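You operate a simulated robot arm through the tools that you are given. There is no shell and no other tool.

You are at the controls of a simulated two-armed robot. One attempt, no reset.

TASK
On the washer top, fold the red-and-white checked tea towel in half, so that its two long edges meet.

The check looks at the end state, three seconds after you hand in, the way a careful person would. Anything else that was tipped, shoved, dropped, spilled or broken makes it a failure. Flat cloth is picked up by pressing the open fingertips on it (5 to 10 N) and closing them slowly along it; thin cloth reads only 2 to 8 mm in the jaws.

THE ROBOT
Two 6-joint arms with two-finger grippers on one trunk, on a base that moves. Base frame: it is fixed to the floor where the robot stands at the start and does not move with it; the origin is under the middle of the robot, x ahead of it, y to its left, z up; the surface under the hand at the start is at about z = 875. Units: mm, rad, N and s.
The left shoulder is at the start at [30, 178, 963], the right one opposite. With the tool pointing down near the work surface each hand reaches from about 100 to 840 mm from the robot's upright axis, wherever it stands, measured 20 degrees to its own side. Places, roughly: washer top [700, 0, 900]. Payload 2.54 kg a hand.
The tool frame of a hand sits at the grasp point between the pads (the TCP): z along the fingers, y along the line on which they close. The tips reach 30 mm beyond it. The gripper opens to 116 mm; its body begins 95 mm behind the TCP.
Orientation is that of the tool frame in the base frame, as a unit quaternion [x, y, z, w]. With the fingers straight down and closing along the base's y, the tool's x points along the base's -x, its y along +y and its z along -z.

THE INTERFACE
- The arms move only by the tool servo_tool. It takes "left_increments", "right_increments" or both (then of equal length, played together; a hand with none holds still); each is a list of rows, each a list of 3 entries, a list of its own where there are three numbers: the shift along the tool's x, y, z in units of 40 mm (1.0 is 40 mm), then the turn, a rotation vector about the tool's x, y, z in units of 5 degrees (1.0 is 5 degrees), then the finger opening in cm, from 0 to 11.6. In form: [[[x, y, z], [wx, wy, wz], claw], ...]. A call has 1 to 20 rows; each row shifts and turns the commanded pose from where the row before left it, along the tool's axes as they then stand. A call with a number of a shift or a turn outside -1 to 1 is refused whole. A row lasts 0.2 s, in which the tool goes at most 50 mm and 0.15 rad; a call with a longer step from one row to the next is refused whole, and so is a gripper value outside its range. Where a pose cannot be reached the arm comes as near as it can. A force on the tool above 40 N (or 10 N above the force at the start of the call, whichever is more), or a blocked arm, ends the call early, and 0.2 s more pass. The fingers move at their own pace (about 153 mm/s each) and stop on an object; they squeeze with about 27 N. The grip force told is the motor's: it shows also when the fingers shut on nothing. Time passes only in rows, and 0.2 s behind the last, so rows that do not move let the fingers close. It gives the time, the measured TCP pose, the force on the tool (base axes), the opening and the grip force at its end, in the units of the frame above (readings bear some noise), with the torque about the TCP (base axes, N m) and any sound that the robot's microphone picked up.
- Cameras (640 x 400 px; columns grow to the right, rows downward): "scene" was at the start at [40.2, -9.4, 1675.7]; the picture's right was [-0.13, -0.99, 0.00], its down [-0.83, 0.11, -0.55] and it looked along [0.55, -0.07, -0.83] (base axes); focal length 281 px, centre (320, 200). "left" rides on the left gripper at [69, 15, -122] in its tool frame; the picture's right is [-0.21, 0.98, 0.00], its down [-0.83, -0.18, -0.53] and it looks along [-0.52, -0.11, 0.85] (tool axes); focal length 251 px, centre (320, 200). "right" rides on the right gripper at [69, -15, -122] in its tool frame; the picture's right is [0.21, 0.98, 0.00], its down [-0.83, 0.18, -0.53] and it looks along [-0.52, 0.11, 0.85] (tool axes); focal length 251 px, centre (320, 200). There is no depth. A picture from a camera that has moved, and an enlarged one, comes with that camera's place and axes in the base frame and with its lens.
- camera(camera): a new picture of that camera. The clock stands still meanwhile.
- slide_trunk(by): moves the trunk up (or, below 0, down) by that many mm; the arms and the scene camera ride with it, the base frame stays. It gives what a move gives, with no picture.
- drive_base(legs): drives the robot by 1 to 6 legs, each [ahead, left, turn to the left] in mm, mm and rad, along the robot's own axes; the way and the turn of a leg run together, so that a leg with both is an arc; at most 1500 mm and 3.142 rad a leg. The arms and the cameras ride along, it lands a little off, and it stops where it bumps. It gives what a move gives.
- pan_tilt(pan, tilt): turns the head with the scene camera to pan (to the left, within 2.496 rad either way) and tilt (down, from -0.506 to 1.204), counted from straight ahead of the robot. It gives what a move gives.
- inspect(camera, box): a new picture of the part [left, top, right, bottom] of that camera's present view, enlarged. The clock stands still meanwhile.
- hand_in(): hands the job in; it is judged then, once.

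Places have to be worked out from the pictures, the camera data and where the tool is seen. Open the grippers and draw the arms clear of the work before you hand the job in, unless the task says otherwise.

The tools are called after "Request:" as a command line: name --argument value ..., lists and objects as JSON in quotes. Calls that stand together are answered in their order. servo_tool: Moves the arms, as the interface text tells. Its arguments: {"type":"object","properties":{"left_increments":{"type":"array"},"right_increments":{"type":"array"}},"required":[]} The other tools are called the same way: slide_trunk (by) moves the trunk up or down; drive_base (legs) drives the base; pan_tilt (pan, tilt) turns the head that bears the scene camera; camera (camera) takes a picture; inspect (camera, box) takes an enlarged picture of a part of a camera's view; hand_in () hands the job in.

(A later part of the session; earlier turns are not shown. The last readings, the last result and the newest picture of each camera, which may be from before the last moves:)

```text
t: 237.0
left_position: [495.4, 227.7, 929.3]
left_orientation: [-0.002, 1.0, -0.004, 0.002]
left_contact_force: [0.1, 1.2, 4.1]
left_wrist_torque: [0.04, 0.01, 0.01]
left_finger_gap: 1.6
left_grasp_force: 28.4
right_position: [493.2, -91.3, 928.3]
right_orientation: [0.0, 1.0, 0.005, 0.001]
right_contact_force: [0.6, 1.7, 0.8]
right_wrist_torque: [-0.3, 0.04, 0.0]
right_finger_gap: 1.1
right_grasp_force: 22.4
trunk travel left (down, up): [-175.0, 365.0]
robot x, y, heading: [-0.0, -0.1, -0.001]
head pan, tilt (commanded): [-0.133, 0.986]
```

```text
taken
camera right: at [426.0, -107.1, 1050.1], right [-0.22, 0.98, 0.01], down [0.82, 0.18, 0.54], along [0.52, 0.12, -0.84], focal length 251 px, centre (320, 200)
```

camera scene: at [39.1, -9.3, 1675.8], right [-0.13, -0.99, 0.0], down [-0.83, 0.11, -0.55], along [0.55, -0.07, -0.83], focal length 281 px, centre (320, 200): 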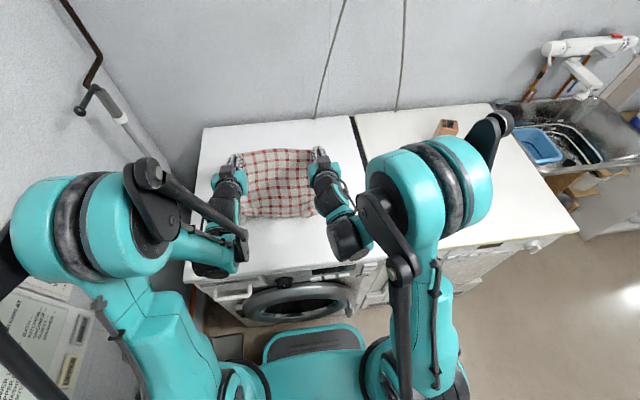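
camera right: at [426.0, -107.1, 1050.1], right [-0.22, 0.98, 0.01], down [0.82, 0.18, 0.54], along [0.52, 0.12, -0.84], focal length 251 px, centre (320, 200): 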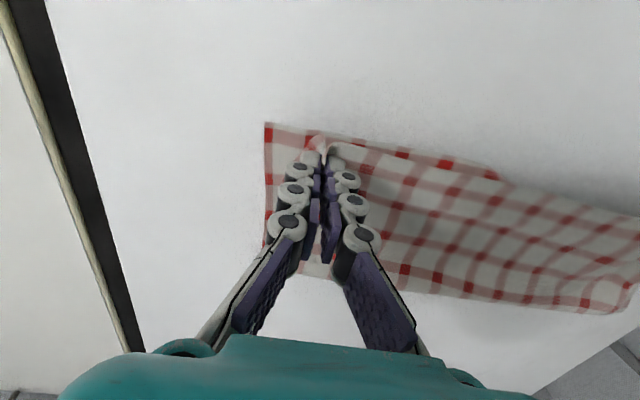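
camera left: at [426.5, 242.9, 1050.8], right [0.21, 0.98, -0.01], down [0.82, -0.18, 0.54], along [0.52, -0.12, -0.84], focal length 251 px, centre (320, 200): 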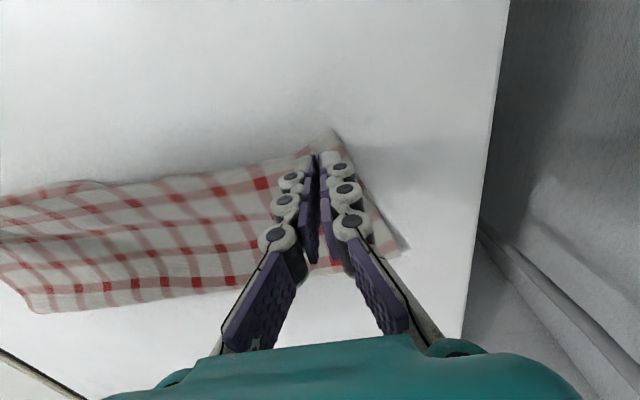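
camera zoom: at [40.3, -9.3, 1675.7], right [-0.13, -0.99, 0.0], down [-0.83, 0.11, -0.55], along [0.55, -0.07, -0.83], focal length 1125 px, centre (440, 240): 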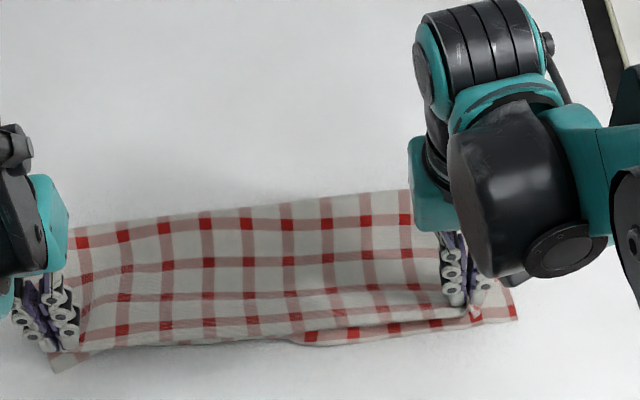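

The edges are within about 5 mm of each other now. I'll lower the held edge straight down onto the lower edge and look before releasing.

Request:
servo_tool --left_increments '[[[0.03, 0, 0.15], [0, 0, 0], 0], [[0.03, 0, 0.15], [0, 0, 0], 0], [[0, 0, 0.12], [0, 0, 0], 0], [[0, 0, 0], [0, 0, 0], 0]]' --right_increments '[[[0.03, 0, 0.15], [0, 0, 0], 0], [[0.03, 0, 0.15], [0, 0, 0], 0], [[0, 0, 0.12], [0, 0, 0], 0], [[0, 0, 0], [0, 0, 0], 0]]'

Request:
inspect --camera "scene" --box '[210, 140, 370, 240]'

Request:
inspect --camera "left" --box '[60, 80, 400, 280]'

Request:
inspect --camera "right" --box '[240, 80, 580, 280]'

```text
t: 238.0
left_position: [492.9, 225.5, 911.7]
left_orientation: [-0.001, 1.0, -0.005, 0.001]
left_contact_force: [0.7, -0.4, -1.7]
left_wrist_torque: [0.0, -0.01, 0.01]
left_finger_gap: 3.2
left_grasp_force: 24.3
right_position: [492.3, -90.2, 911.2]
right_orientation: [0.0, 1.0, 0.005, 0.001]
right_contact_force: [0.4, -0.1, 2.8]
right_wrist_torque: [0.21, -0.02, 0.01]
right_finger_gap: 0.7
right_grasp_force: 23.6
trunk travel left (down, up): [-175.0, 365.0]
robot x, y, heading: [-2.0, 1.9, 0.003]
head pan, tilt (commanded): [-0.133, 0.986]
```

```text
4.00 times, centred on (290, 190) of scene
camera zoom: at [40.0, -9.2, 1675.7], right [-0.13, -0.99, 0.0], down [-0.83, 0.11, -0.55], along [0.55, -0.07, -0.83], focal length 1125 px, centre (440, 240)
```

zoom: 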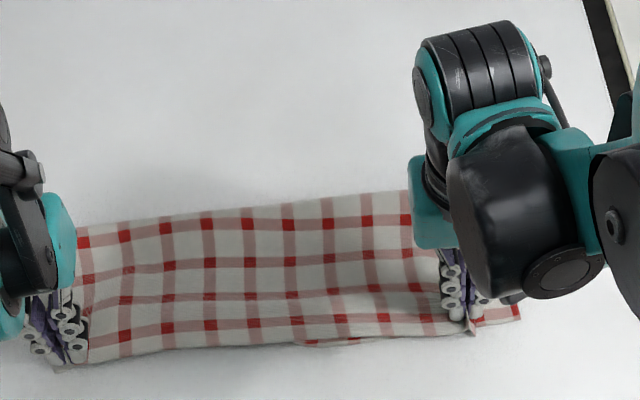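

```text
1.88 times, centred on (230, 180) of left
camera zoom: at [423.3, 241.8, 1033.9], right [0.21, 0.98, -0.01], down [0.82, -0.18, 0.54], along [0.52, -0.12, -0.84], focal length 473 px, centre (489, 238)
```

zoom: 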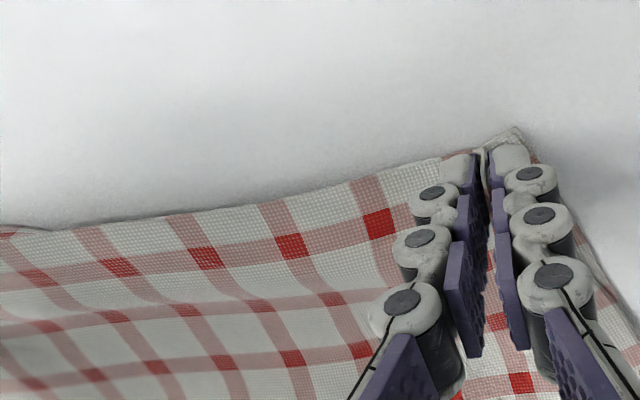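

```text
1.88 times, centred on (410, 180) of right
camera zoom: at [422.8, -106.2, 1033.0], right [-0.22, 0.98, 0.01], down [0.82, 0.18, 0.54], along [0.52, 0.12, -0.84], focal length 473 px, centre (151, 238)
```

zoom: 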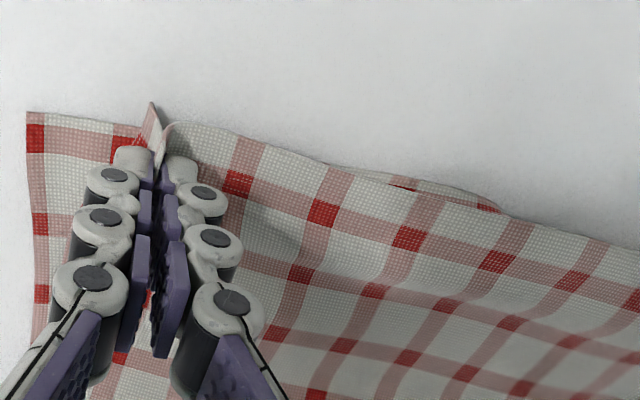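

The two long edges coincide along the whole length. I'll release by opening slowly in light contact, with each hand moving outward so the gathers are spread toward the corners.

Request:
servo_tool --left_increments '[[[0, 0, 0.04], [0, 0, 0], 0], [[0, 0.02, 0], [0, 0, 0], 0.5], [[0, 0.03, 0], [0, 0, 0], 0.75], [[0, 0.03, 0], [0, 0, 0], 1.0], [[0, 0.03, 0], [0, 0, 0], 1.25], [[0, 0.03, 0], [0, 0, 0], 1.5], [[0, 0.03, 0], [0, 0, 0], 1.75], [[0, 0.03, 0], [0, 0, 0], 2.0], [[0, 0.03, 0], [0, 0, 0], 2.25], [[0, 0.03, 0], [0, 0, 0], 2.5], [[0, 0.03, 0], [0, 0, 0], 2.75], [[0, 0.03, 0], [0, 0, 0], 3.0], [[0, 0.03, 0], [0, 0, 0], 3.25], [[0, 0.03, 0], [0, 0, 0], 3.5], [[0, 0, 0], [0, 0, 0], 3.5]]' --right_increments '[[[0, 0, 0.04], [0, 0, 0], 0], [[0, -0.03, 0], [0, 0, 0], 0.5], [[0, -0.0375, 0], [0, 0, 0], 0.8], [[0, -0.0375, 0], [0, 0, 0], 1.1], [[0, -0.0375, 0], [0, 0, 0], 1.4], [[0, -0.0375, 0], [0, 0, 0], 1.7], [[0, -0.0375, 0], [0, 0, 0], 2.0], [[0, -0.0375, 0], [0, 0, 0], 2.3], [[0, -0.0375, 0], [0, 0, 0], 2.6], [[0, -0.0375, 0], [0, 0, 0], 2.9], [[0, -0.0375, 0], [0, 0, 0], 3.2], [[0, -0.0375, 0], [0, 0, 0], 3.5], [[0, -0.0375, 0], [0, 0, 0], 3.8], [[0, -0.0375, 0], [0, 0, 0], 4.1], [[0, 0, 0], [0, 0, 0], 4.1]]'

Request:
inspect --camera "left" --box '[60, 80, 400, 280]'

Request:
inspect --camera "right" --box '[240, 80, 580, 280]'

Request:
inspect --camera "scene" --box '[210, 140, 370, 240]'

```text
t: 241.2
left_position: [492.1, 240.4, 910.1]
left_orientation: [-0.001, 1.0, -0.005, 0.0]
left_contact_force: [0.0, -1.6, 0.3]
left_wrist_torque: [0.02, 0.0, 0.0]
left_finger_gap: 35.4
left_grasp_force: 0.0
right_position: [491.1, -109.1, 910.9]
right_orientation: [0.0, 1.0, 0.005, 0.001]
right_contact_force: [-0.8, 0.3, -0.2]
right_wrist_torque: [-0.04, -0.02, 0.02]
right_finger_gap: 40.8
right_grasp_force: 0.1
trunk travel left (down, up): [-175.0, 365.0]
robot x, y, heading: [-2.5, -2.2, -0.002]
head pan, tilt (commanded): [-0.133, 0.986]
```

```text
1.88 times, centred on (230, 180) of left
camera zoom: at [423.6, 255.9, 1031.5], right [0.21, 0.98, -0.01], down [0.82, -0.18, 0.54], along [0.52, -0.12, -0.84], focal length 473 px, centre (489, 238)
```

zoom: 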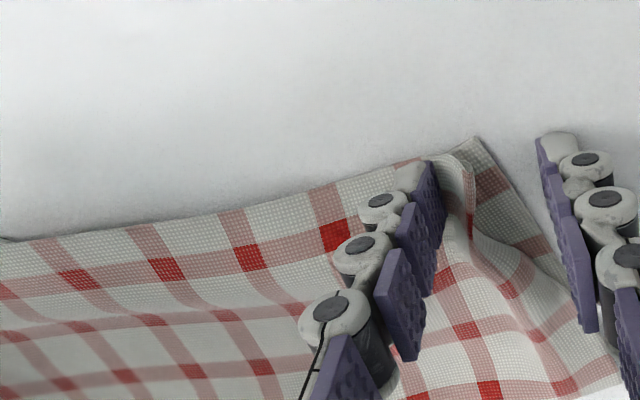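

```text
1.88 times, centred on (410, 180) of right
camera zoom: at [423.2, -126.1, 1031.9], right [-0.22, 0.98, 0.01], down [0.82, 0.18, 0.54], along [0.52, 0.12, -0.84], focal length 473 px, centre (151, 238)
```

zoom: 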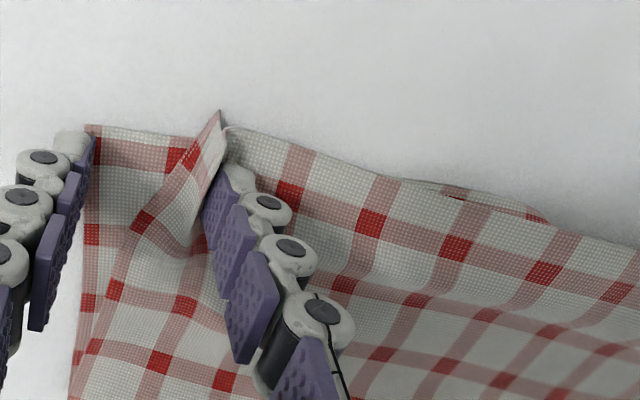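

```text
4.00 times, centred on (290, 190) of scene
camera zoom: at [40.2, -9.4, 1675.7], right [-0.13, -0.99, 0.0], down [-0.83, 0.11, -0.55], along [0.55, -0.07, -0.83], focal length 1125 px, centre (440, 240)
```

zoom: 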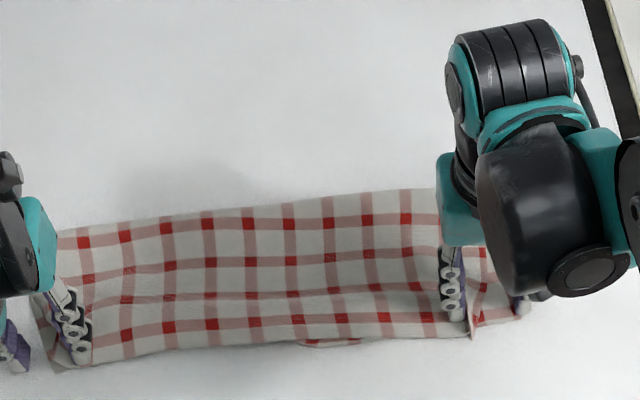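

Both are released, leaving a small standing gather near each corner. With the inner fingers beside the gathers, I'll sweep each hand outward to push them flat.

Request:
servo_tool --left_increments '[[[0, 0.1, 0], [0, 0, 0], 3.5], [[0, 0.1, 0], [0, 0, 0], 3.5], [[0, 0.1, 0], [0, 0, 0], 3.5], [[0, 0.1, 0], [0, 0, 0], 3.5], [[0, 0.1, 0], [0, 0, 0], 3.5], [[0, 0, 0], [0, 0, 0], 3.5]]' --right_increments '[[[0, -0.1, 0], [0, 0, 0], 4.1], [[0, -0.15, 0], [0, 0, 0], 4.1], [[0, -0.15, 0], [0, 0, 0], 4.1], [[0, -0.15, 0], [0, 0, 0], 4.1], [[0, -0.15, 0], [0, 0, 0], 4.1], [[0, 0, 0], [0, 0, 0], 4.1]]'

Request:
inspect --camera "left" --box '[60, 80, 400, 280]'

Request:
inspect --camera "right" --box '[240, 80, 580, 280]'

```text
t: 242.6
left_position: [493.6, 259.6, 910.6]
left_orientation: [-0.001, 1.0, -0.004, 0.001]
left_contact_force: [-0.2, -0.3, -0.1]
left_wrist_torque: [-0.05, 0.01, 0.0]
left_finger_gap: 35.3
left_grasp_force: 0.8
right_position: [492.2, -138.6, 910.1]
right_orientation: [-0.001, 1.0, 0.006, 0.002]
right_contact_force: [0.1, -0.4, 0.3]
right_wrist_torque: [-0.01, -0.02, 0.04]
right_finger_gap: 40.9
right_grasp_force: 0.1
trunk travel left (down, up): [-175.0, 365.0]
robot x, y, heading: [-3.8, -1.9, 0.003]
head pan, tilt (commanded): [-0.133, 0.986]
```

```text
1.88 times, centred on (230, 180) of left
camera zoom: at [424.2, 275.8, 1032.6], right [0.21, 0.98, -0.01], down [0.82, -0.18, 0.54], along [0.52, -0.12, -0.84], focal length 473 px, centre (489, 238)
```

zoom: 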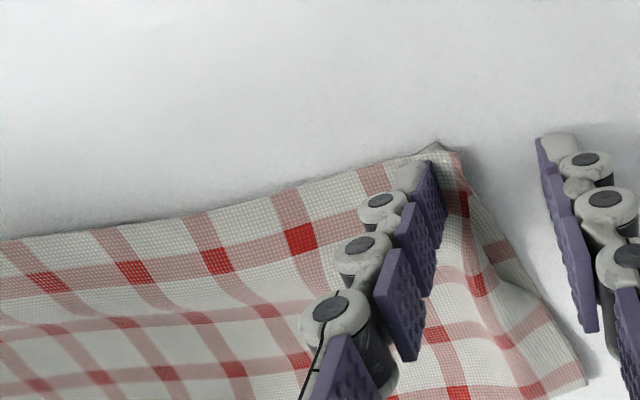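

```text
1.88 times, centred on (410, 180) of right
camera zoom: at [423.6, -153.9, 1031.3], right [-0.22, 0.98, 0.01], down [0.82, 0.18, 0.54], along [0.52, 0.12, -0.84], focal length 473 px, centre (151, 238)
```

zoom: 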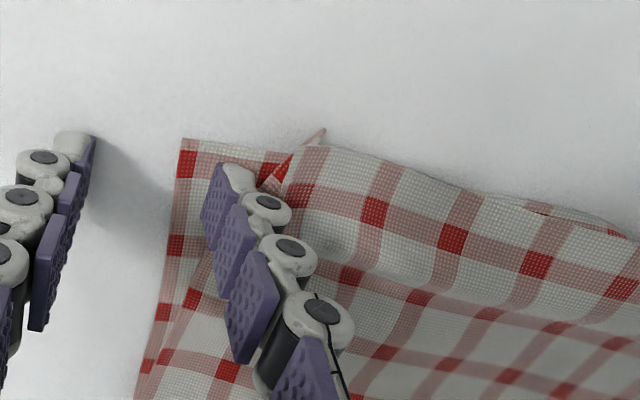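

The left corner is flat now. On the right the finger slid past the flap, so I'll lift both hands clear and look again.

Request:
servo_tool --left_increments '[[[0, 0, -0.3], [0, 0, 0], 3.5], [[0, 0, -0.5], [0, 0, 0], 3.5], [[0, 0.3, -0.6], [0, 0, 0], 3.5], [[0, 0.6, -0.6], [0, 0, 0], 3], [[0, 0.6, -0.5], [0, 0, 0], 3], [[0, 0, 0], [0, 0, 0], 3]]' --right_increments '[[[0, 0, -0.3], [0, 0, 0], 4.1], [[0, 0, -0.5], [0, 0, 0], 3], [[0, -0.3, -0.6], [0, 0, 0], 1], [[0, -0.3, -0.2], [0, 0, 0], 0], [[0, 0, 0], [0, 0, 0], 0], [[0, 0, 0], [0, 0, 0], 0]]'

Request:
camera --camera "right"

Request:
camera --camera "left"

Request:
inspect --camera "scene" --box '[205, 130, 365, 250]'

```text
t: 244.0
left_position: [492.2, 322.0, 1010.2]
left_orientation: [0.0, 1.0, -0.004, 0.001]
left_contact_force: [0.1, 0.1, -0.6]
left_wrist_torque: [-0.01, 0.02, 0.03]
left_finger_gap: 30.0
left_grasp_force: 0.1
right_position: [492.3, -163.2, 973.9]
right_orientation: [-0.001, 1.0, 0.005, 0.001]
right_contact_force: [1.2, 0.5, 0.4]
right_wrist_torque: [0.02, 0.01, 0.01]
right_finger_gap: 0.0
right_grasp_force: 26.5
trunk travel left (down, up): [-175.0, 365.0]
robot x, y, heading: [-0.8, -1.0, -0.003]
head pan, tilt (commanded): [-0.133, 0.986]
```

```text
taken
camera right: at [423.2, -180.5, 1095.1], right [-0.22, 0.98, 0.01], down [0.82, 0.18, 0.54], along [0.52, 0.12, -0.84], focal length 251 px, centre (320, 200)
```

right: 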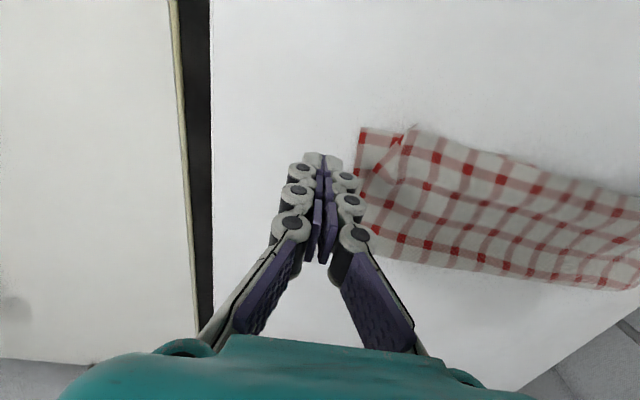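

```text
taken
camera left: at [423.1, 338.0, 1133.0], right [0.21, 0.98, -0.01], down [0.82, -0.18, 0.54], along [0.52, -0.12, -0.84], focal length 251 px, centre (320, 200)
```

left: 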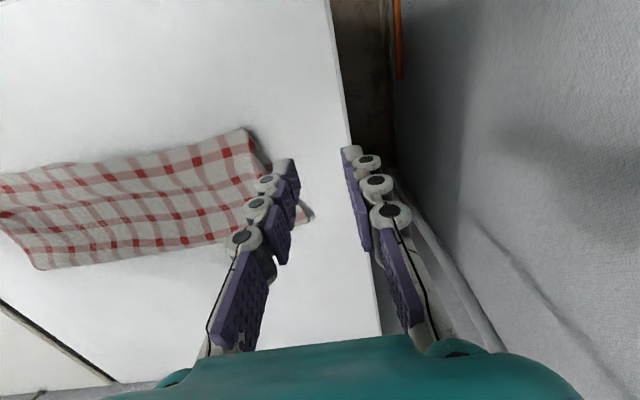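

```text
3.33 times, centred on (285, 190) of scene
camera zoom: at [40.5, -9.8, 1675.7], right [-0.13, -0.99, 0.0], down [-0.83, 0.11, -0.55], along [0.55, -0.07, -0.83], focal length 938 px, centre (437, 233)
```

zoom: 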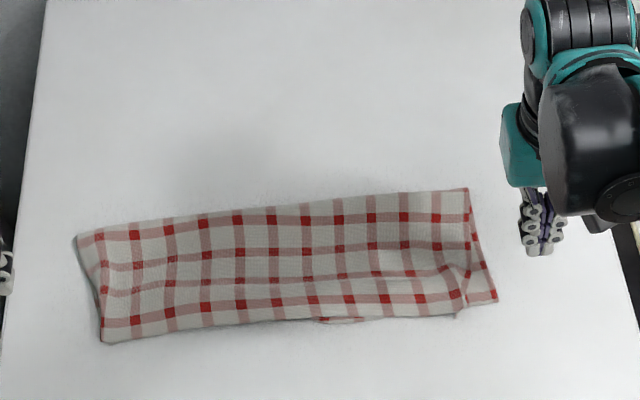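

The towel is folded in half with its long edges together; only the top layer's near-right corner still has a small standing gather. I'll look at it closely.

Request:
inspect --camera "right" --box '[320, 100, 520, 225]'

Request:
inspect --camera "left" --box '[100, 100, 340, 250]'

Request:
inspect --camera "scene" --box '[290, 165, 370, 215]'

Request:
inspect --camera "scene" --box '[215, 175, 311, 235]'

```text
3.20 times, centred on (420, 162) of right
camera zoom: at [423.2, -180.5, 1095.1], right [-0.22, 0.98, 0.01], down [0.82, 0.18, 0.54], along [0.52, 0.12, -0.84], focal length 805 px, centre (0, 320)
```

zoom: 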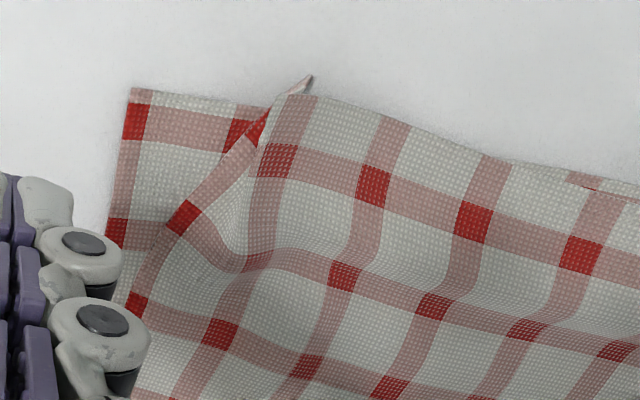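

```text
2.67 times, centred on (220, 175) of left
camera zoom: at [423.1, 338.0, 1133.0], right [0.21, 0.98, -0.01], down [0.82, -0.18, 0.54], along [0.52, -0.12, -0.84], focal length 670 px, centre (587, 267)
```

zoom: 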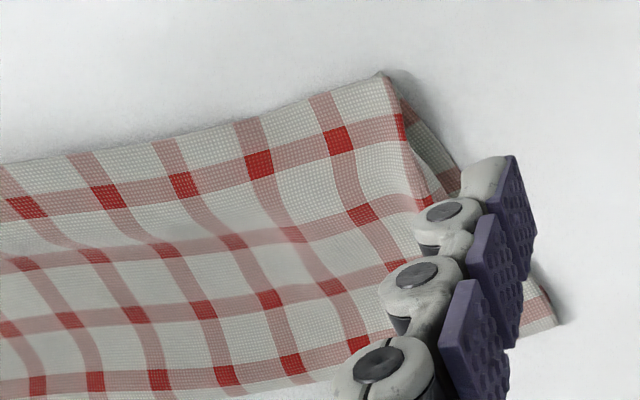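

```text
8.00 times, centred on (330, 190) of scene
camera zoom: at [40.5, -9.8, 1675.7], right [-0.13, -0.99, 0.0], down [-0.83, 0.11, -0.55], along [0.55, -0.07, -0.83], focal length 2250 px, centre (240, 280)
```

zoom: 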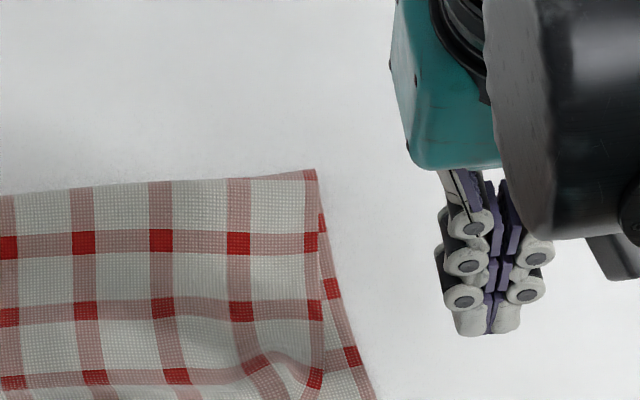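

```text
6.67 times, centred on (263, 205) of scene
camera zoom: at [40.5, -9.8, 1675.7], right [-0.13, -0.99, 0.0], down [-0.83, 0.11, -0.55], along [0.55, -0.07, -0.83], focal length 1875 px, centre (700, 167)
```

zoom: 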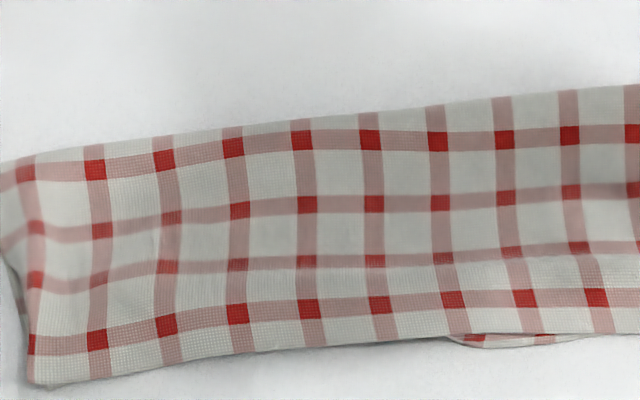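

The left side is neat. On the right, the top corner stands as a small ridge near (470,-90) and should lie at about (477,-131). I'll straddle that ridge from above without pressing and pinch just it.

Request:
servo_tool --right_increments '[[[0.13, 0.6, 0], [0, 0, 0], 2], [[0.13, 0.6, 0], [0, 0, 0], 3], [[0.13, 0.6, 0], [0, 0, 0], 3], [[0, 0, 0.5], [0, 0, 0], 3], [[0, 0, 0.5], [0, 0, 0], 3], [[0, 0, 0.2], [0, 0, 0], 3], [[0, 0, 0], [0, 0, 0], 3]]'

Request:
inspect --camera "right" --box '[200, 80, 440, 230]'

```text
t: 245.6
left_position: [490.0, 323.1, 1011.0]
left_orientation: [0.0, 1.0, -0.005, 0.002]
left_contact_force: [0.8, -0.1, 0.2]
left_wrist_torque: [-0.01, 0.01, 0.02]
left_finger_gap: 30.0
left_grasp_force: 0.1
right_position: [475.6, -89.5, 926.8]
right_orientation: [0.0, 1.0, 0.005, 0.001]
right_contact_force: [-0.6, 0.4, 0.5]
right_wrist_torque: [-0.01, -0.01, 0.02]
right_finger_gap: 30.0
right_grasp_force: 0.1
trunk travel left (down, up): [-175.0, 365.0]
robot x, y, heading: [0.7, -0.7, -0.003]
head pan, tilt (commanded): [-0.133, 0.986]
```

```text
2.67 times, centred on (320, 155) of right
camera zoom: at [407.9, -106.5, 1047.7], right [-0.22, 0.98, 0.01], down [0.82, 0.18, 0.54], along [0.52, 0.12, -0.84], focal length 670 px, centre (320, 320)
```

zoom: 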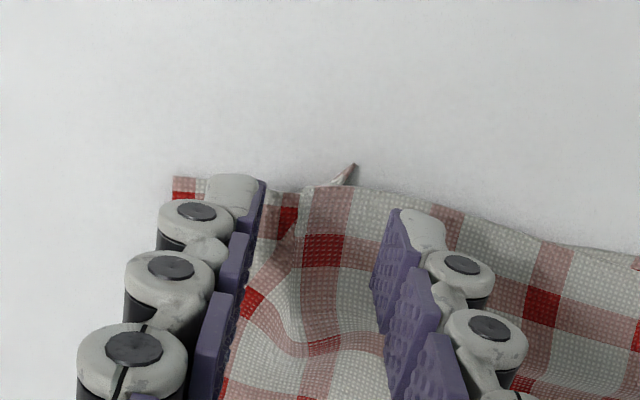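

The ridge sits right between the fingers. I'll lower to just above the lower layer and close gently on it.

Request:
servo_tool --right_increments '[[[0, 0, 0.2], [0, 0, 0], 3], [[0, 0, 0.15], [0, 0, 0], 3], [[0, 0, 0], [0, 0, 0], 3], [[0, 0, 0], [0, 0, 0], 2.6], [[0, 0, 0], [0, 0, 0], 2.2], [[0, 0, 0], [0, 0, 0], 1.8], [[0, 0, 0], [0, 0, 0], 1.4], [[0, 0, 0], [0, 0, 0], 1.0], [[0, 0, 0], [0, 0, 0], 0.6], [[0, 0, 0], [0, 0, 0], 0.3], [[0, 0, 0], [0, 0, 0], 0], [[0, 0, 0], [0, 0, 0], 0], [[0, 0, 0], [0, 0, 0], 0]]'

Request:
inspect --camera "right" --box '[200, 80, 440, 230]'

```text
t: 248.4
left_position: [492.2, 322.5, 1011.3]
left_orientation: [-0.001, 1.0, -0.005, 0.002]
left_contact_force: [0.5, -0.1, 0.1]
left_wrist_torque: [0.0, -0.03, 0.0]
left_finger_gap: 30.0
left_grasp_force: 0.0
right_position: [477.1, -90.8, 911.3]
right_orientation: [0.0, 1.0, 0.005, 0.0]
right_contact_force: [-0.6, -0.2, -0.3]
right_wrist_torque: [0.03, 0.0, -0.04]
right_finger_gap: 3.5
right_grasp_force: 24.6
trunk travel left (down, up): [-175.0, 365.0]
robot x, y, heading: [2.3, -0.6, 0.002]
head pan, tilt (commanded): [-0.133, 0.986]
```

```text
2.67 times, centred on (320, 155) of right
camera zoom: at [408.2, -107.2, 1033.8], right [-0.22, 0.98, 0.01], down [0.82, 0.18, 0.54], along [0.52, 0.12, -0.84], focal length 670 px, centre (320, 320)
```

zoom: 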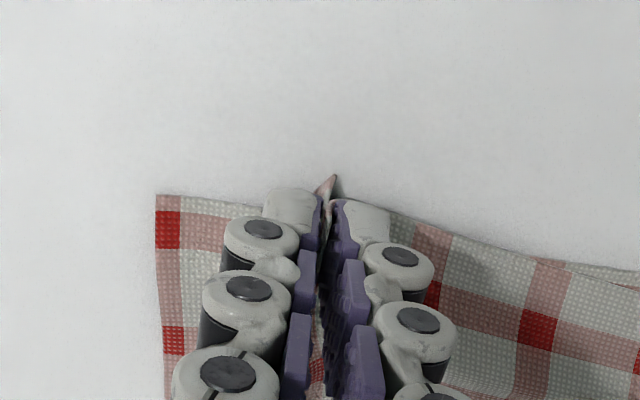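

The ridge is pinched (3.5 mm). I'll lift 6 mm, carry it outward 24 mm, and lower again.

Request:
servo_tool --right_increments '[[[0, 0, -0.15], [0, 0, 0], 0], [[-0.02, -0.15, 0], [0, 0, 0], 0], [[-0.02, -0.15, 0], [0, 0, 0], 0], [[-0.02, -0.15, 0], [0, 0, 0], 0], [[-0.02, -0.15, 0], [0, 0, 0], 0], [[0, 0, 0.12], [0, 0, 0], 0], [[0, 0, 0], [0, 0, 0], 0]]'

Request:
inspect --camera "right" --box '[200, 80, 520, 280]'

Request:
inspect --camera "scene" --box '[205, 130, 365, 250]'

```text
t: 250.0
left_position: [492.2, 322.9, 1009.9]
left_orientation: [-0.001, 1.0, -0.004, 0.003]
left_contact_force: [-0.4, -0.6, 0.0]
left_wrist_torque: [0.01, 0.01, 0.0]
left_finger_gap: 30.0
left_grasp_force: 0.1
right_position: [479.8, -112.0, 913.0]
right_orientation: [-0.001, 1.0, 0.005, 0.001]
right_contact_force: [-0.3, 0.8, 5.7]
right_wrist_torque: [0.02, -0.06, -0.05]
right_finger_gap: 1.3
right_grasp_force: 25.1
trunk travel left (down, up): [-175.0, 365.0]
robot x, y, heading: [4.6, 2.2, -0.001]
head pan, tilt (commanded): [-0.133, 0.986]
```

```text
2.00 times, centred on (360, 180) of right
camera zoom: at [411.0, -129.5, 1035.1], right [-0.22, 0.98, 0.01], down [0.82, 0.18, 0.54], along [0.52, 0.12, -0.84], focal length 503 px, centre (240, 240)
```

zoom: 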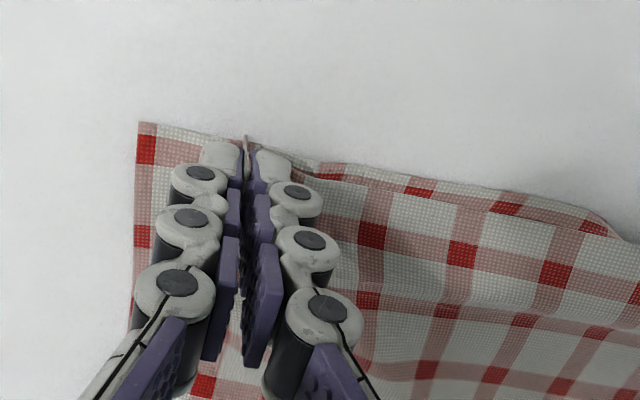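

```text
3.33 times, centred on (285, 190) of scene
camera zoom: at [40.0, -9.4, 1675.7], right [-0.13, -0.99, 0.0], down [-0.83, 0.11, -0.55], along [0.55, -0.07, -0.83], focal length 938 px, centre (437, 233)
```

zoom: 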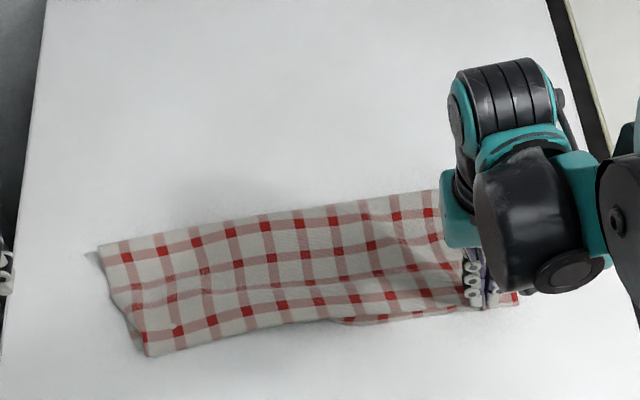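

The pull shifted the layers a little to the right. I'll check both ends before releasing.

Request:
inspect --camera "left" --box '[60, 80, 340, 270]'

Request:
inspect --camera "scene" --box '[215, 175, 311, 235]'

```text
2.11 times, centred on (200, 175) of left
camera zoom: at [422.8, 338.2, 1132.7], right [0.21, 0.98, -0.01], down [0.82, -0.18, 0.54], along [0.52, -0.12, -0.84], focal length 529 px, centre (573, 253)
```

zoom: 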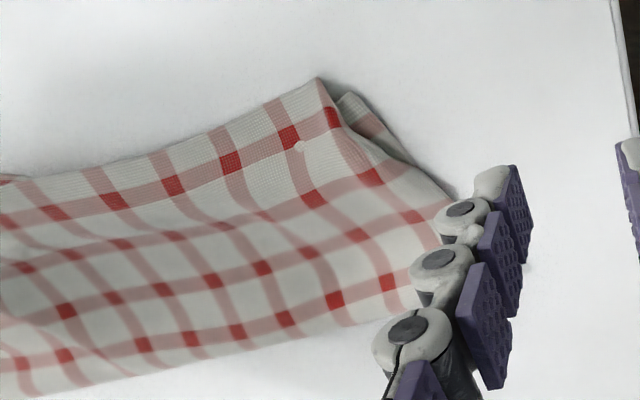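

```text
6.67 times, centred on (263, 205) of scene
camera zoom: at [40.0, -9.4, 1675.7], right [-0.13, -0.99, 0.0], down [-0.83, 0.11, -0.55], along [0.55, -0.07, -0.83], focal length 1875 px, centre (700, 167)
```

zoom: 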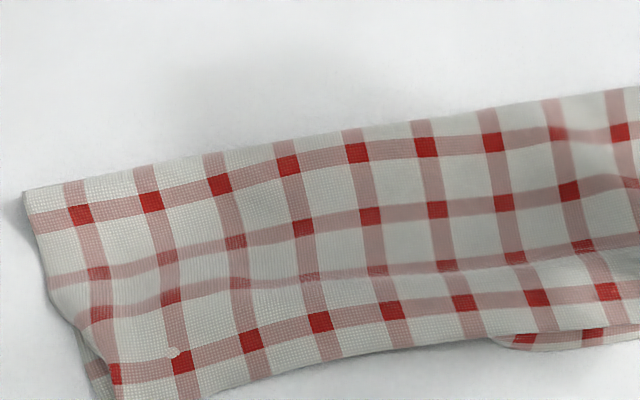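

Both layers moved together, so the edges still coincide (left corners within about 10 mm). I'll release the ridge by opening slowly with the inner finger staying put, so the corner material is pushed outward.

Request:
servo_tool --right_increments '[[[0, 0, 0], [0, 0, 0], 0.3], [[0, -0.025, 0], [0, 0, 0], 0.6], [[0, -0.0375, 0], [0, 0, 0], 0.9], [[0, -0.0375, 0], [0, 0, 0], 1.2], [[0, -0.0375, 0], [0, 0, 0], 1.5], [[0, -0.0375, 0], [0, 0, 0], 1.8], [[0, -0.0375, 0], [0, 0, 0], 2.1], [[0, -0.0375, 0], [0, 0, 0], 2.4], [[0, -0.0375, 0], [0, 0, 0], 2.7], [[0, -0.0375, 0], [0, 0, 0], 3.0], [[0, -0.0375, 0], [0, 0, 0], 3.3], [[0, -0.0375, 0], [0, 0, 0], 3.6], [[0, 0, 0], [0, 0, 0], 3.6], [[0, 0, -0.3], [0, 0, 0], 3.6], [[0, 0, -0.5], [0, 0, 0], 3.6], [[0, 0, -0.4], [0, 0, 0], 3.6], [[0, 0, 0], [0, 0, 0], 3.6]]'

Request:
inspect --camera "right" --box '[200, 60, 520, 260]'

Request:
inspect --camera "scene" --box '[205, 130, 365, 250]'

```text
t: 253.6
left_position: [492.1, 323.1, 1011.5]
left_orientation: [-0.002, 1.0, -0.005, 0.001]
left_contact_force: [0.4, 0.1, -0.1]
left_wrist_torque: [-0.01, -0.01, 0.02]
left_finger_gap: 30.0
left_grasp_force: 0.1
right_position: [478.7, -130.5, 961.3]
right_orientation: [0.0, 1.0, 0.005, 0.002]
right_contact_force: [0.1, -0.1, -0.5]
right_wrist_torque: [-0.01, 0.0, 0.01]
right_finger_gap: 36.0
right_grasp_force: 0.1
trunk travel left (down, up): [-175.0, 365.0]
robot x, y, heading: [0.8, -1.0, 0.004]
head pan, tilt (commanded): [-0.133, 0.986]
```

```text
2.00 times, centred on (360, 160) of right
camera zoom: at [411.1, -146.9, 1082.7], right [-0.22, 0.98, 0.01], down [0.82, 0.18, 0.54], along [0.52, 0.12, -0.84], focal length 503 px, centre (240, 280)
```

zoom: 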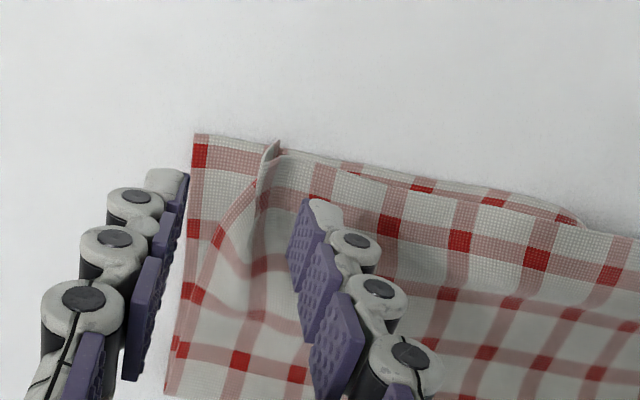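

```text
3.33 times, centred on (285, 190) of scene
camera zoom: at [40.5, -9.4, 1675.7], right [-0.13, -0.99, 0.0], down [-0.83, 0.11, -0.55], along [0.55, -0.07, -0.83], focal length 938 px, centre (437, 233)
```

zoom: 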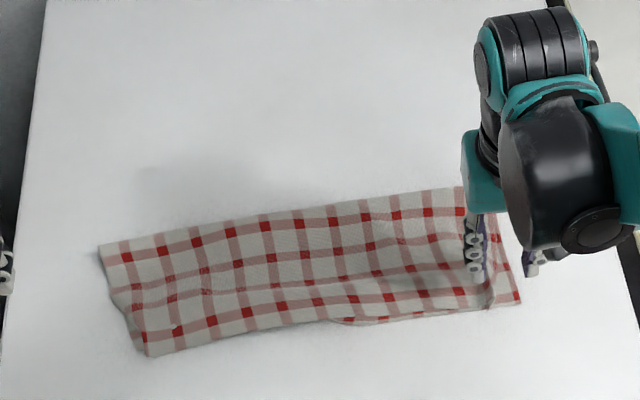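

Released. Let me look at the right corner closely once more.

Request:
servo_tool --right_increments '[[[0, -0.6, -0.4], [0, 0, 0], 2], [[0, -0.6, -0.3], [0, 0, 0], 0], [[0, 0, 0], [0, 0, 0], 0]]'

Request:
inspect --camera "right" --box '[340, 60, 560, 200]'

Request:
inspect --camera "scene" --box '[300, 170, 364, 220]'

Request:
inspect --camera "scene" --box '[220, 170, 348, 250]'

```text
t: 254.4
left_position: [491.3, 322.8, 1011.4]
left_orientation: [0.0, 1.0, -0.004, 0.001]
left_contact_force: [0.2, 0.3, 0.3]
left_wrist_torque: [0.02, -0.01, 0.01]
left_finger_gap: 29.9
left_grasp_force: 0.0
right_position: [480.6, -179.0, 988.9]
right_orientation: [0.0, 1.0, 0.006, 0.001]
right_contact_force: [-0.1, -0.2, 0.9]
right_wrist_torque: [0.0, 0.04, 0.01]
right_finger_gap: 0.0
right_grasp_force: 27.6
trunk travel left (down, up): [-175.0, 365.0]
robot x, y, heading: [-0.4, -3.4, 0.005]
head pan, tilt (commanded): [-0.133, 0.986]
```

```text
2.86 times, centred on (450, 130) of right
camera zoom: at [411.5, -195.1, 1109.7], right [-0.22, 0.98, 0.01], down [0.82, 0.18, 0.54], along [0.52, 0.12, -0.84], focal length 718 px, centre (-51, 400)
```

zoom: 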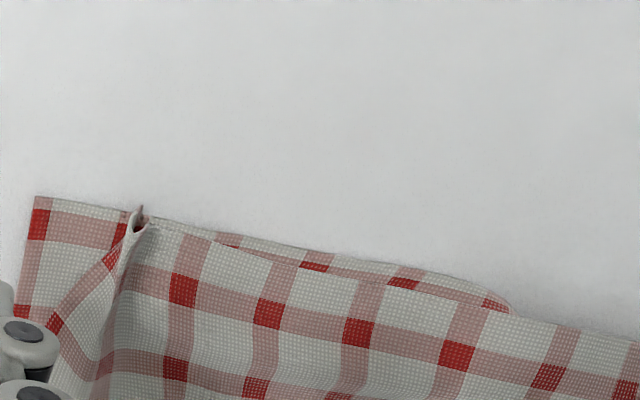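

```text
8.00 times, centred on (332, 195) of scene
camera zoom: at [40.3, -9.1, 1675.7], right [-0.13, -0.99, 0.0], down [-0.83, 0.11, -0.55], along [0.55, -0.07, -0.83], focal length 2250 px, centre (224, 240)
```

zoom: 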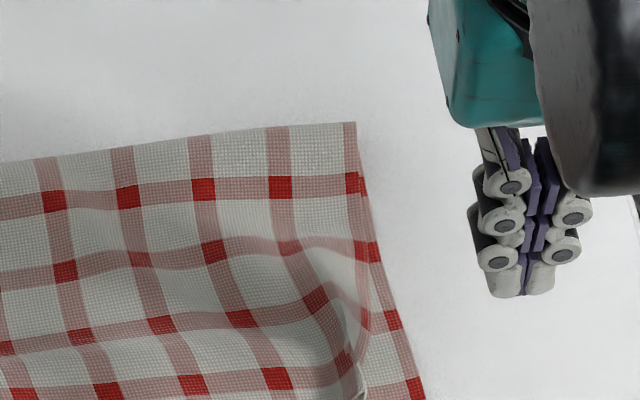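

```text
5.00 times, centred on (284, 210) of scene
camera zoom: at [40.3, -9.1, 1675.7], right [-0.13, -0.99, 0.0], down [-0.83, 0.11, -0.55], along [0.55, -0.07, -0.83], focal length 1406 px, centre (500, 150)
```

zoom: 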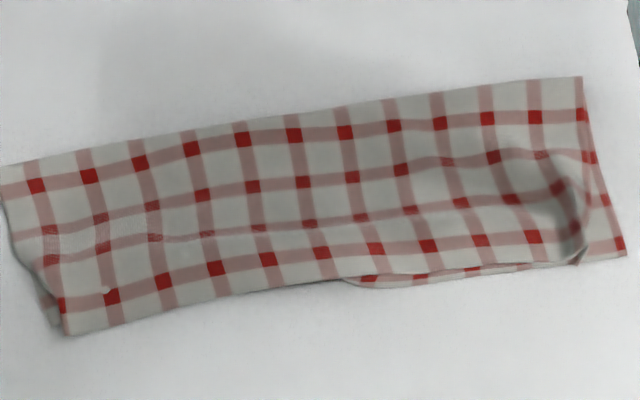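

The fold is good, but the top's right corner stands slightly and both layers have some slack along the edge. I'll anchor the left corner with the left fingertips and gently draw the right corner outward along the edge to straighten both layers. First I'll position both hands above.

Request:
servo_tool --left_increments '[[[0.08, -0.82, 0], [0, 0, 0], 1], [[0.08, -0.82, 0], [0, 0, 0], 0], [[0.08, -0.82, 0], [0, 0, 0], 0], [[0.08, -0.82, 0], [0, 0, 0], 0], [[0, 0, 0.7], [0, 0, 0], 0], [[0, 0, 0.7], [0, 0, 0], 0], [[0, 0, 0.6], [0, 0, 0], 0], [[0, 0, 0.4], [0, 0, 0], 0], [[0, 0, 0], [0, 0, 0], 0]]' --right_increments '[[[0, 0.5, 0], [0, 0, 0], 0], [[0, 0.5, 0], [0, 0, 0], 0], [[0, 0.5, 0], [0, 0, 0], 0], [[0, 0, 0], [0, 0, 0], 0], [[0, 0, 0.6], [0, 0, 0], 0], [[0, 0, 0.6], [0, 0, 0], 0], [[0, 0, 0.4], [0, 0, 0], 0], [[0, 0, 0.25], [0, 0, 0], 0], [[0, 0, 0], [0, 0, 0], 0]]'

Request:
inspect --camera "right" --box '[200, 80, 440, 230]'

Request:
inspect --camera "left" --box '[200, 80, 440, 230]'

```text
t: 256.4
left_position: [479.0, 190.0, 911.9]
left_orientation: [-0.001, 1.0, -0.004, 0.002]
left_contact_force: [0.5, 0.3, -0.3]
left_wrist_torque: [-0.03, 0.01, 0.02]
left_finger_gap: 0.0
left_grasp_force: 27.1
right_position: [478.8, -117.7, 915.7]
right_orientation: [0.0, 1.0, 0.005, 0.001]
right_contact_force: [0.6, -0.6, 0.3]
right_wrist_torque: [-0.01, -0.02, -0.02]
right_finger_gap: 0.0
right_grasp_force: 27.3
trunk travel left (down, up): [-175.0, 365.0]
robot x, y, heading: [1.4, -1.6, -0.002]
head pan, tilt (commanded): [-0.133, 0.986]
```

```text
2.67 times, centred on (320, 155) of right
camera zoom: at [410.7, -134.6, 1036.7], right [-0.22, 0.98, 0.01], down [0.82, 0.18, 0.54], along [0.52, 0.12, -0.84], focal length 670 px, centre (320, 320)
```

zoom: 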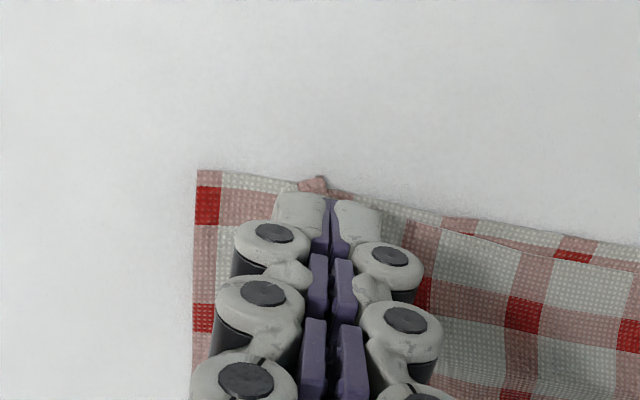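

```text
2.67 times, centred on (320, 155) of left
camera zoom: at [409.7, 205.5, 1035.1], right [0.21, 0.98, -0.01], down [0.82, -0.18, 0.54], along [0.52, -0.12, -0.84], focal length 670 px, centre (320, 320)
```

zoom: 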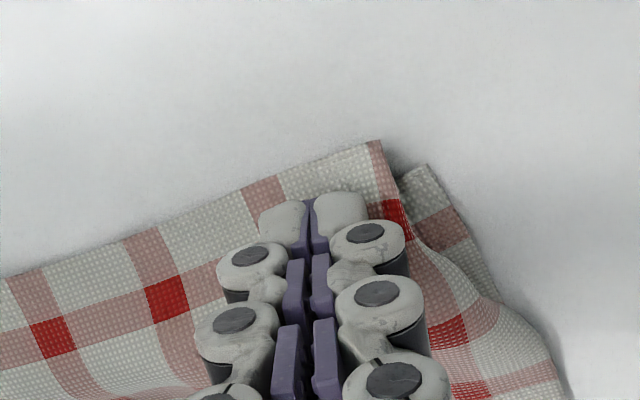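

Both are in place over their corners. I'll lower to contact on each.

Request:
servo_tool --left_increments '[[[0, 0, 0.05], [0, 0, 0], 0], [[0, 0, 0.05], [0, 0, 0], 0], [[0, 0, 0.025], [0, 0, 0], 0], [[0, 0, 0], [0, 0, 0], 0], [[0, 0, 0], [0, 0, 0], 0]]' --right_increments '[[[0, 0, 0.1], [0, 0, 0], 0], [[0, 0, 0.05], [0, 0, 0], 0], [[0, 0, 0.05], [0, 0, 0], 0], [[0, 0, 0], [0, 0, 0], 0], [[0, 0, 0], [0, 0, 0], 0]]'

```text
t: 257.6
left_position: [479.2, 188.5, 907.4]
left_orientation: [-0.001, 1.0, -0.004, 0.001]
left_contact_force: [0.7, -0.4, 0.0]
left_wrist_torque: [-0.02, 0.0, -0.01]
left_finger_gap: 0.0
left_grasp_force: 27.2
right_position: [479.8, -117.7, 906.8]
right_orientation: [0.001, 1.0, 0.005, 0.001]
right_contact_force: [0.2, -0.5, 1.5]
right_wrist_torque: [-0.01, -0.03, -0.01]
right_finger_gap: 0.0
right_grasp_force: 26.3
trunk travel left (down, up): [-175.0, 365.0]
robot x, y, heading: [1.6, -0.4, 0.001]
head pan, tilt (commanded): [-0.133, 0.986]
```

Right starts touching at 1.5 N; left not yet. I'll lower the left 1.5 mm and the right 0.4 mm.

Request:
servo_tool --left_increments '[[[0, 0, 0.02], [0, 0, 0], 0], [[0, 0, 0.018], [0, 0, 0], 0], [[0, 0, 0], [0, 0, 0], 0], [[0, 0, 0], [0, 0, 0], 0]]' --right_increments '[[[0, 0, 0.01], [0, 0, 0], 0], [[0, 0, 0], [0, 0, 0], 0], [[0, 0, 0], [0, 0, 0], 0], [[0, 0, 0], [0, 0, 0], 0]]'

```text
t: 258.6
left_position: [479.8, 188.8, 906.9]
left_orientation: [-0.001, 1.0, -0.004, 0.002]
left_contact_force: [-0.5, 0.0, 0.3]
left_wrist_torque: [0.01, 0.0, 0.01]
left_finger_gap: 0.0
left_grasp_force: 26.6
right_position: [479.8, -118.5, 906.4]
right_orientation: [0.0, 1.0, 0.005, 0.001]
right_contact_force: [0.4, 0.6, 1.0]
right_wrist_torque: [0.02, -0.01, -0.01]
right_finger_gap: 0.1
right_grasp_force: 26.9
trunk travel left (down, up): [-175.0, 365.0]
robot x, y, heading: [-0.5, 0.2, 0.003]
head pan, tilt (commanded): [-0.133, 0.986]
```

Another 1.2 mm on the left and 0.6 mm on the right.

Request:
servo_tool --left_increments '[[[0, 0, 0.02], [0, 0, 0], 0], [[0, 0, 0.01], [0, 0, 0], 0], [[0, 0, 0], [0, 0, 0], 0], [[0, 0, 0], [0, 0, 0], 0]]' --right_increments '[[[0, 0, 0.015], [0, 0, 0], 0], [[0, 0, 0], [0, 0, 0], 0], [[0, 0, 0], [0, 0, 0], 0], [[0, 0, 0], [0, 0, 0], 0]]'

```text
t: 259.6
left_position: [480.0, 189.9, 905.9]
left_orientation: [-0.001, 1.0, -0.004, 0.002]
left_contact_force: [0.8, 0.5, 0.3]
left_wrist_torque: [0.03, 0.01, 0.02]
left_finger_gap: 0.4
left_grasp_force: 26.6
right_position: [479.2, -117.8, 905.3]
right_orientation: [0.0, 1.0, 0.006, 0.001]
right_contact_force: [-0.5, -1.0, 2.4]
right_wrist_torque: [0.0, 0.0, -0.02]
right_finger_gap: 0.0
right_grasp_force: 26.6
trunk travel left (down, up): [-175.0, 365.0]
robot x, y, heading: [-2.0, 0.2, -0.0]
head pan, tilt (commanded): [-0.133, 0.986]
```

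Left still zero; I'll lower it 1.2 mm and the right 0.3 mm more.

Request:
servo_tool --left_increments '[[[0, 0, 0.02], [0, 0, 0], 0], [[0, 0, 0.01], [0, 0, 0], 0], [[0, 0, 0], [0, 0, 0], 0], [[0, 0, 0], [0, 0, 0], 0]]' --right_increments '[[[0, 0, 0.008], [0, 0, 0], 0], [[0, 0, 0], [0, 0, 0], 0], [[0, 0, 0], [0, 0, 0], 0], [[0, 0, 0], [0, 0, 0], 0]]'

```text
t: 260.6
left_position: [480.7, 188.9, 904.5]
left_orientation: [-0.001, 1.0, -0.004, 0.002]
left_contact_force: [-1.1, 0.1, 5.2]
left_wrist_torque: [0.05, 0.02, 0.0]
left_finger_gap: 0.4
left_grasp_force: 27.1
right_position: [478.8, -117.6, 905.5]
right_orientation: [0.0, 1.0, 0.005, 0.002]
right_contact_force: [-0.4, -0.1, 3.5]
right_wrist_torque: [-0.03, -0.04, 0.02]
right_finger_gap: 0.1
right_grasp_force: 27.2
trunk travel left (down, up): [-175.0, 365.0]
robot x, y, heading: [-3.1, 1.8, -0.002]
head pan, tilt (commanded): [-0.133, 0.986]
```

Left 5 N, right 3.5 N. I'll firm up slightly and draw the right corner outward 36 mm along the edge.

Request:
servo_tool --left_increments '[[[0, 0, 0.006], [0, 0, 0], 0], [[0, 0, 0], [0, 0, 0], 0], [[0, 0, 0], [0, 0, 0], 0], [[0, 0, 0], [0, 0, 0], 0], [[0, 0, 0], [0, 0, 0], 0], [[0, 0, 0], [0, 0, 0], 0], [[0, 0, 0], [0, 0, 0], 0], [[0, 0, 0], [0, 0, 0], 0], [[0, 0, 0], [0, 0, 0], 0], [[0, 0, 0], [0, 0, 0], 0], [[0, 0, 0], [0, 0, 0], 0]]' --right_increments '[[[0, 0, 0.004], [0, 0, 0], 0], [[0, -0.1, 0], [0, 0, 0], 0], [[0, -0.1, 0], [0, 0, 0], 0], [[0, -0.1, 0], [0, 0, 0], 0], [[0, -0.1, 0], [0, 0, 0], 0], [[0, -0.1, 0], [0, 0, 0], 0], [[0, -0.1, 0], [0, 0, 0], 0], [[0, -0.1, 0], [0, 0, 0], 0], [[0, -0.1, 0], [0, 0, 0], 0], [[0, -0.1, 0], [0, 0, 0], 0], [[0, 0, 0], [0, 0, 0], 0]]'

Request:
inspect --camera "right" --box '[200, 80, 520, 280]'

Request:
inspect --camera "scene" --box '[205, 130, 365, 250]'

```text
t: 263.0
left_position: [481.1, 190.2, 904.3]
left_orientation: [-0.001, 1.0, -0.005, 0.002]
left_contact_force: [-0.4, -4.2, 4.9]
left_wrist_torque: [-0.04, 0.0, 0.0]
left_finger_gap: 0.4
left_grasp_force: 27.2
right_position: [479.0, -153.7, 906.1]
right_orientation: [0.0, 1.0, 0.006, 0.002]
right_contact_force: [0.1, 5.0, 6.4]
right_wrist_torque: [0.17, 0.01, 0.01]
right_finger_gap: 0.1
right_grasp_force: 27.5
trunk travel left (down, up): [-175.0, 365.0]
robot x, y, heading: [-0.6, -2.3, 0.004]
head pan, tilt (commanded): [-0.133, 0.986]
```

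```text
2.00 times, centred on (360, 180) of right
camera zoom: at [410.7, -169.9, 1026.8], right [-0.22, 0.98, 0.01], down [0.82, 0.18, 0.54], along [0.52, 0.12, -0.84], focal length 503 px, centre (240, 240)
```

zoom: 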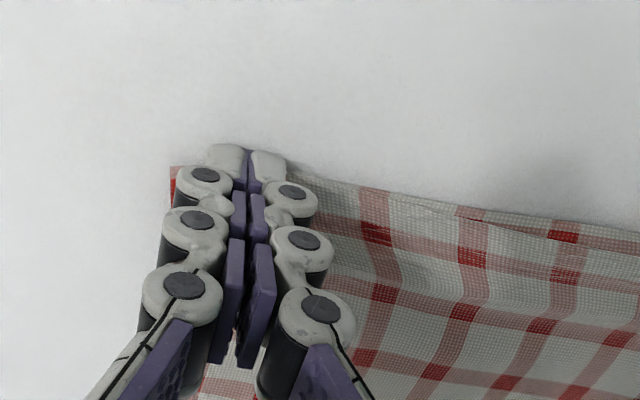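

```text
3.33 times, centred on (285, 190) of scene
camera zoom: at [39.1, -9.3, 1675.7], right [-0.13, -0.99, 0.0], down [-0.83, 0.11, -0.55], along [0.55, -0.07, -0.83], focal length 938 px, centre (437, 233)
```

zoom: 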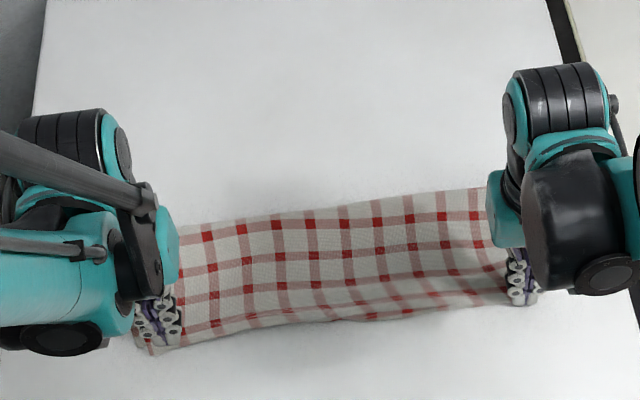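

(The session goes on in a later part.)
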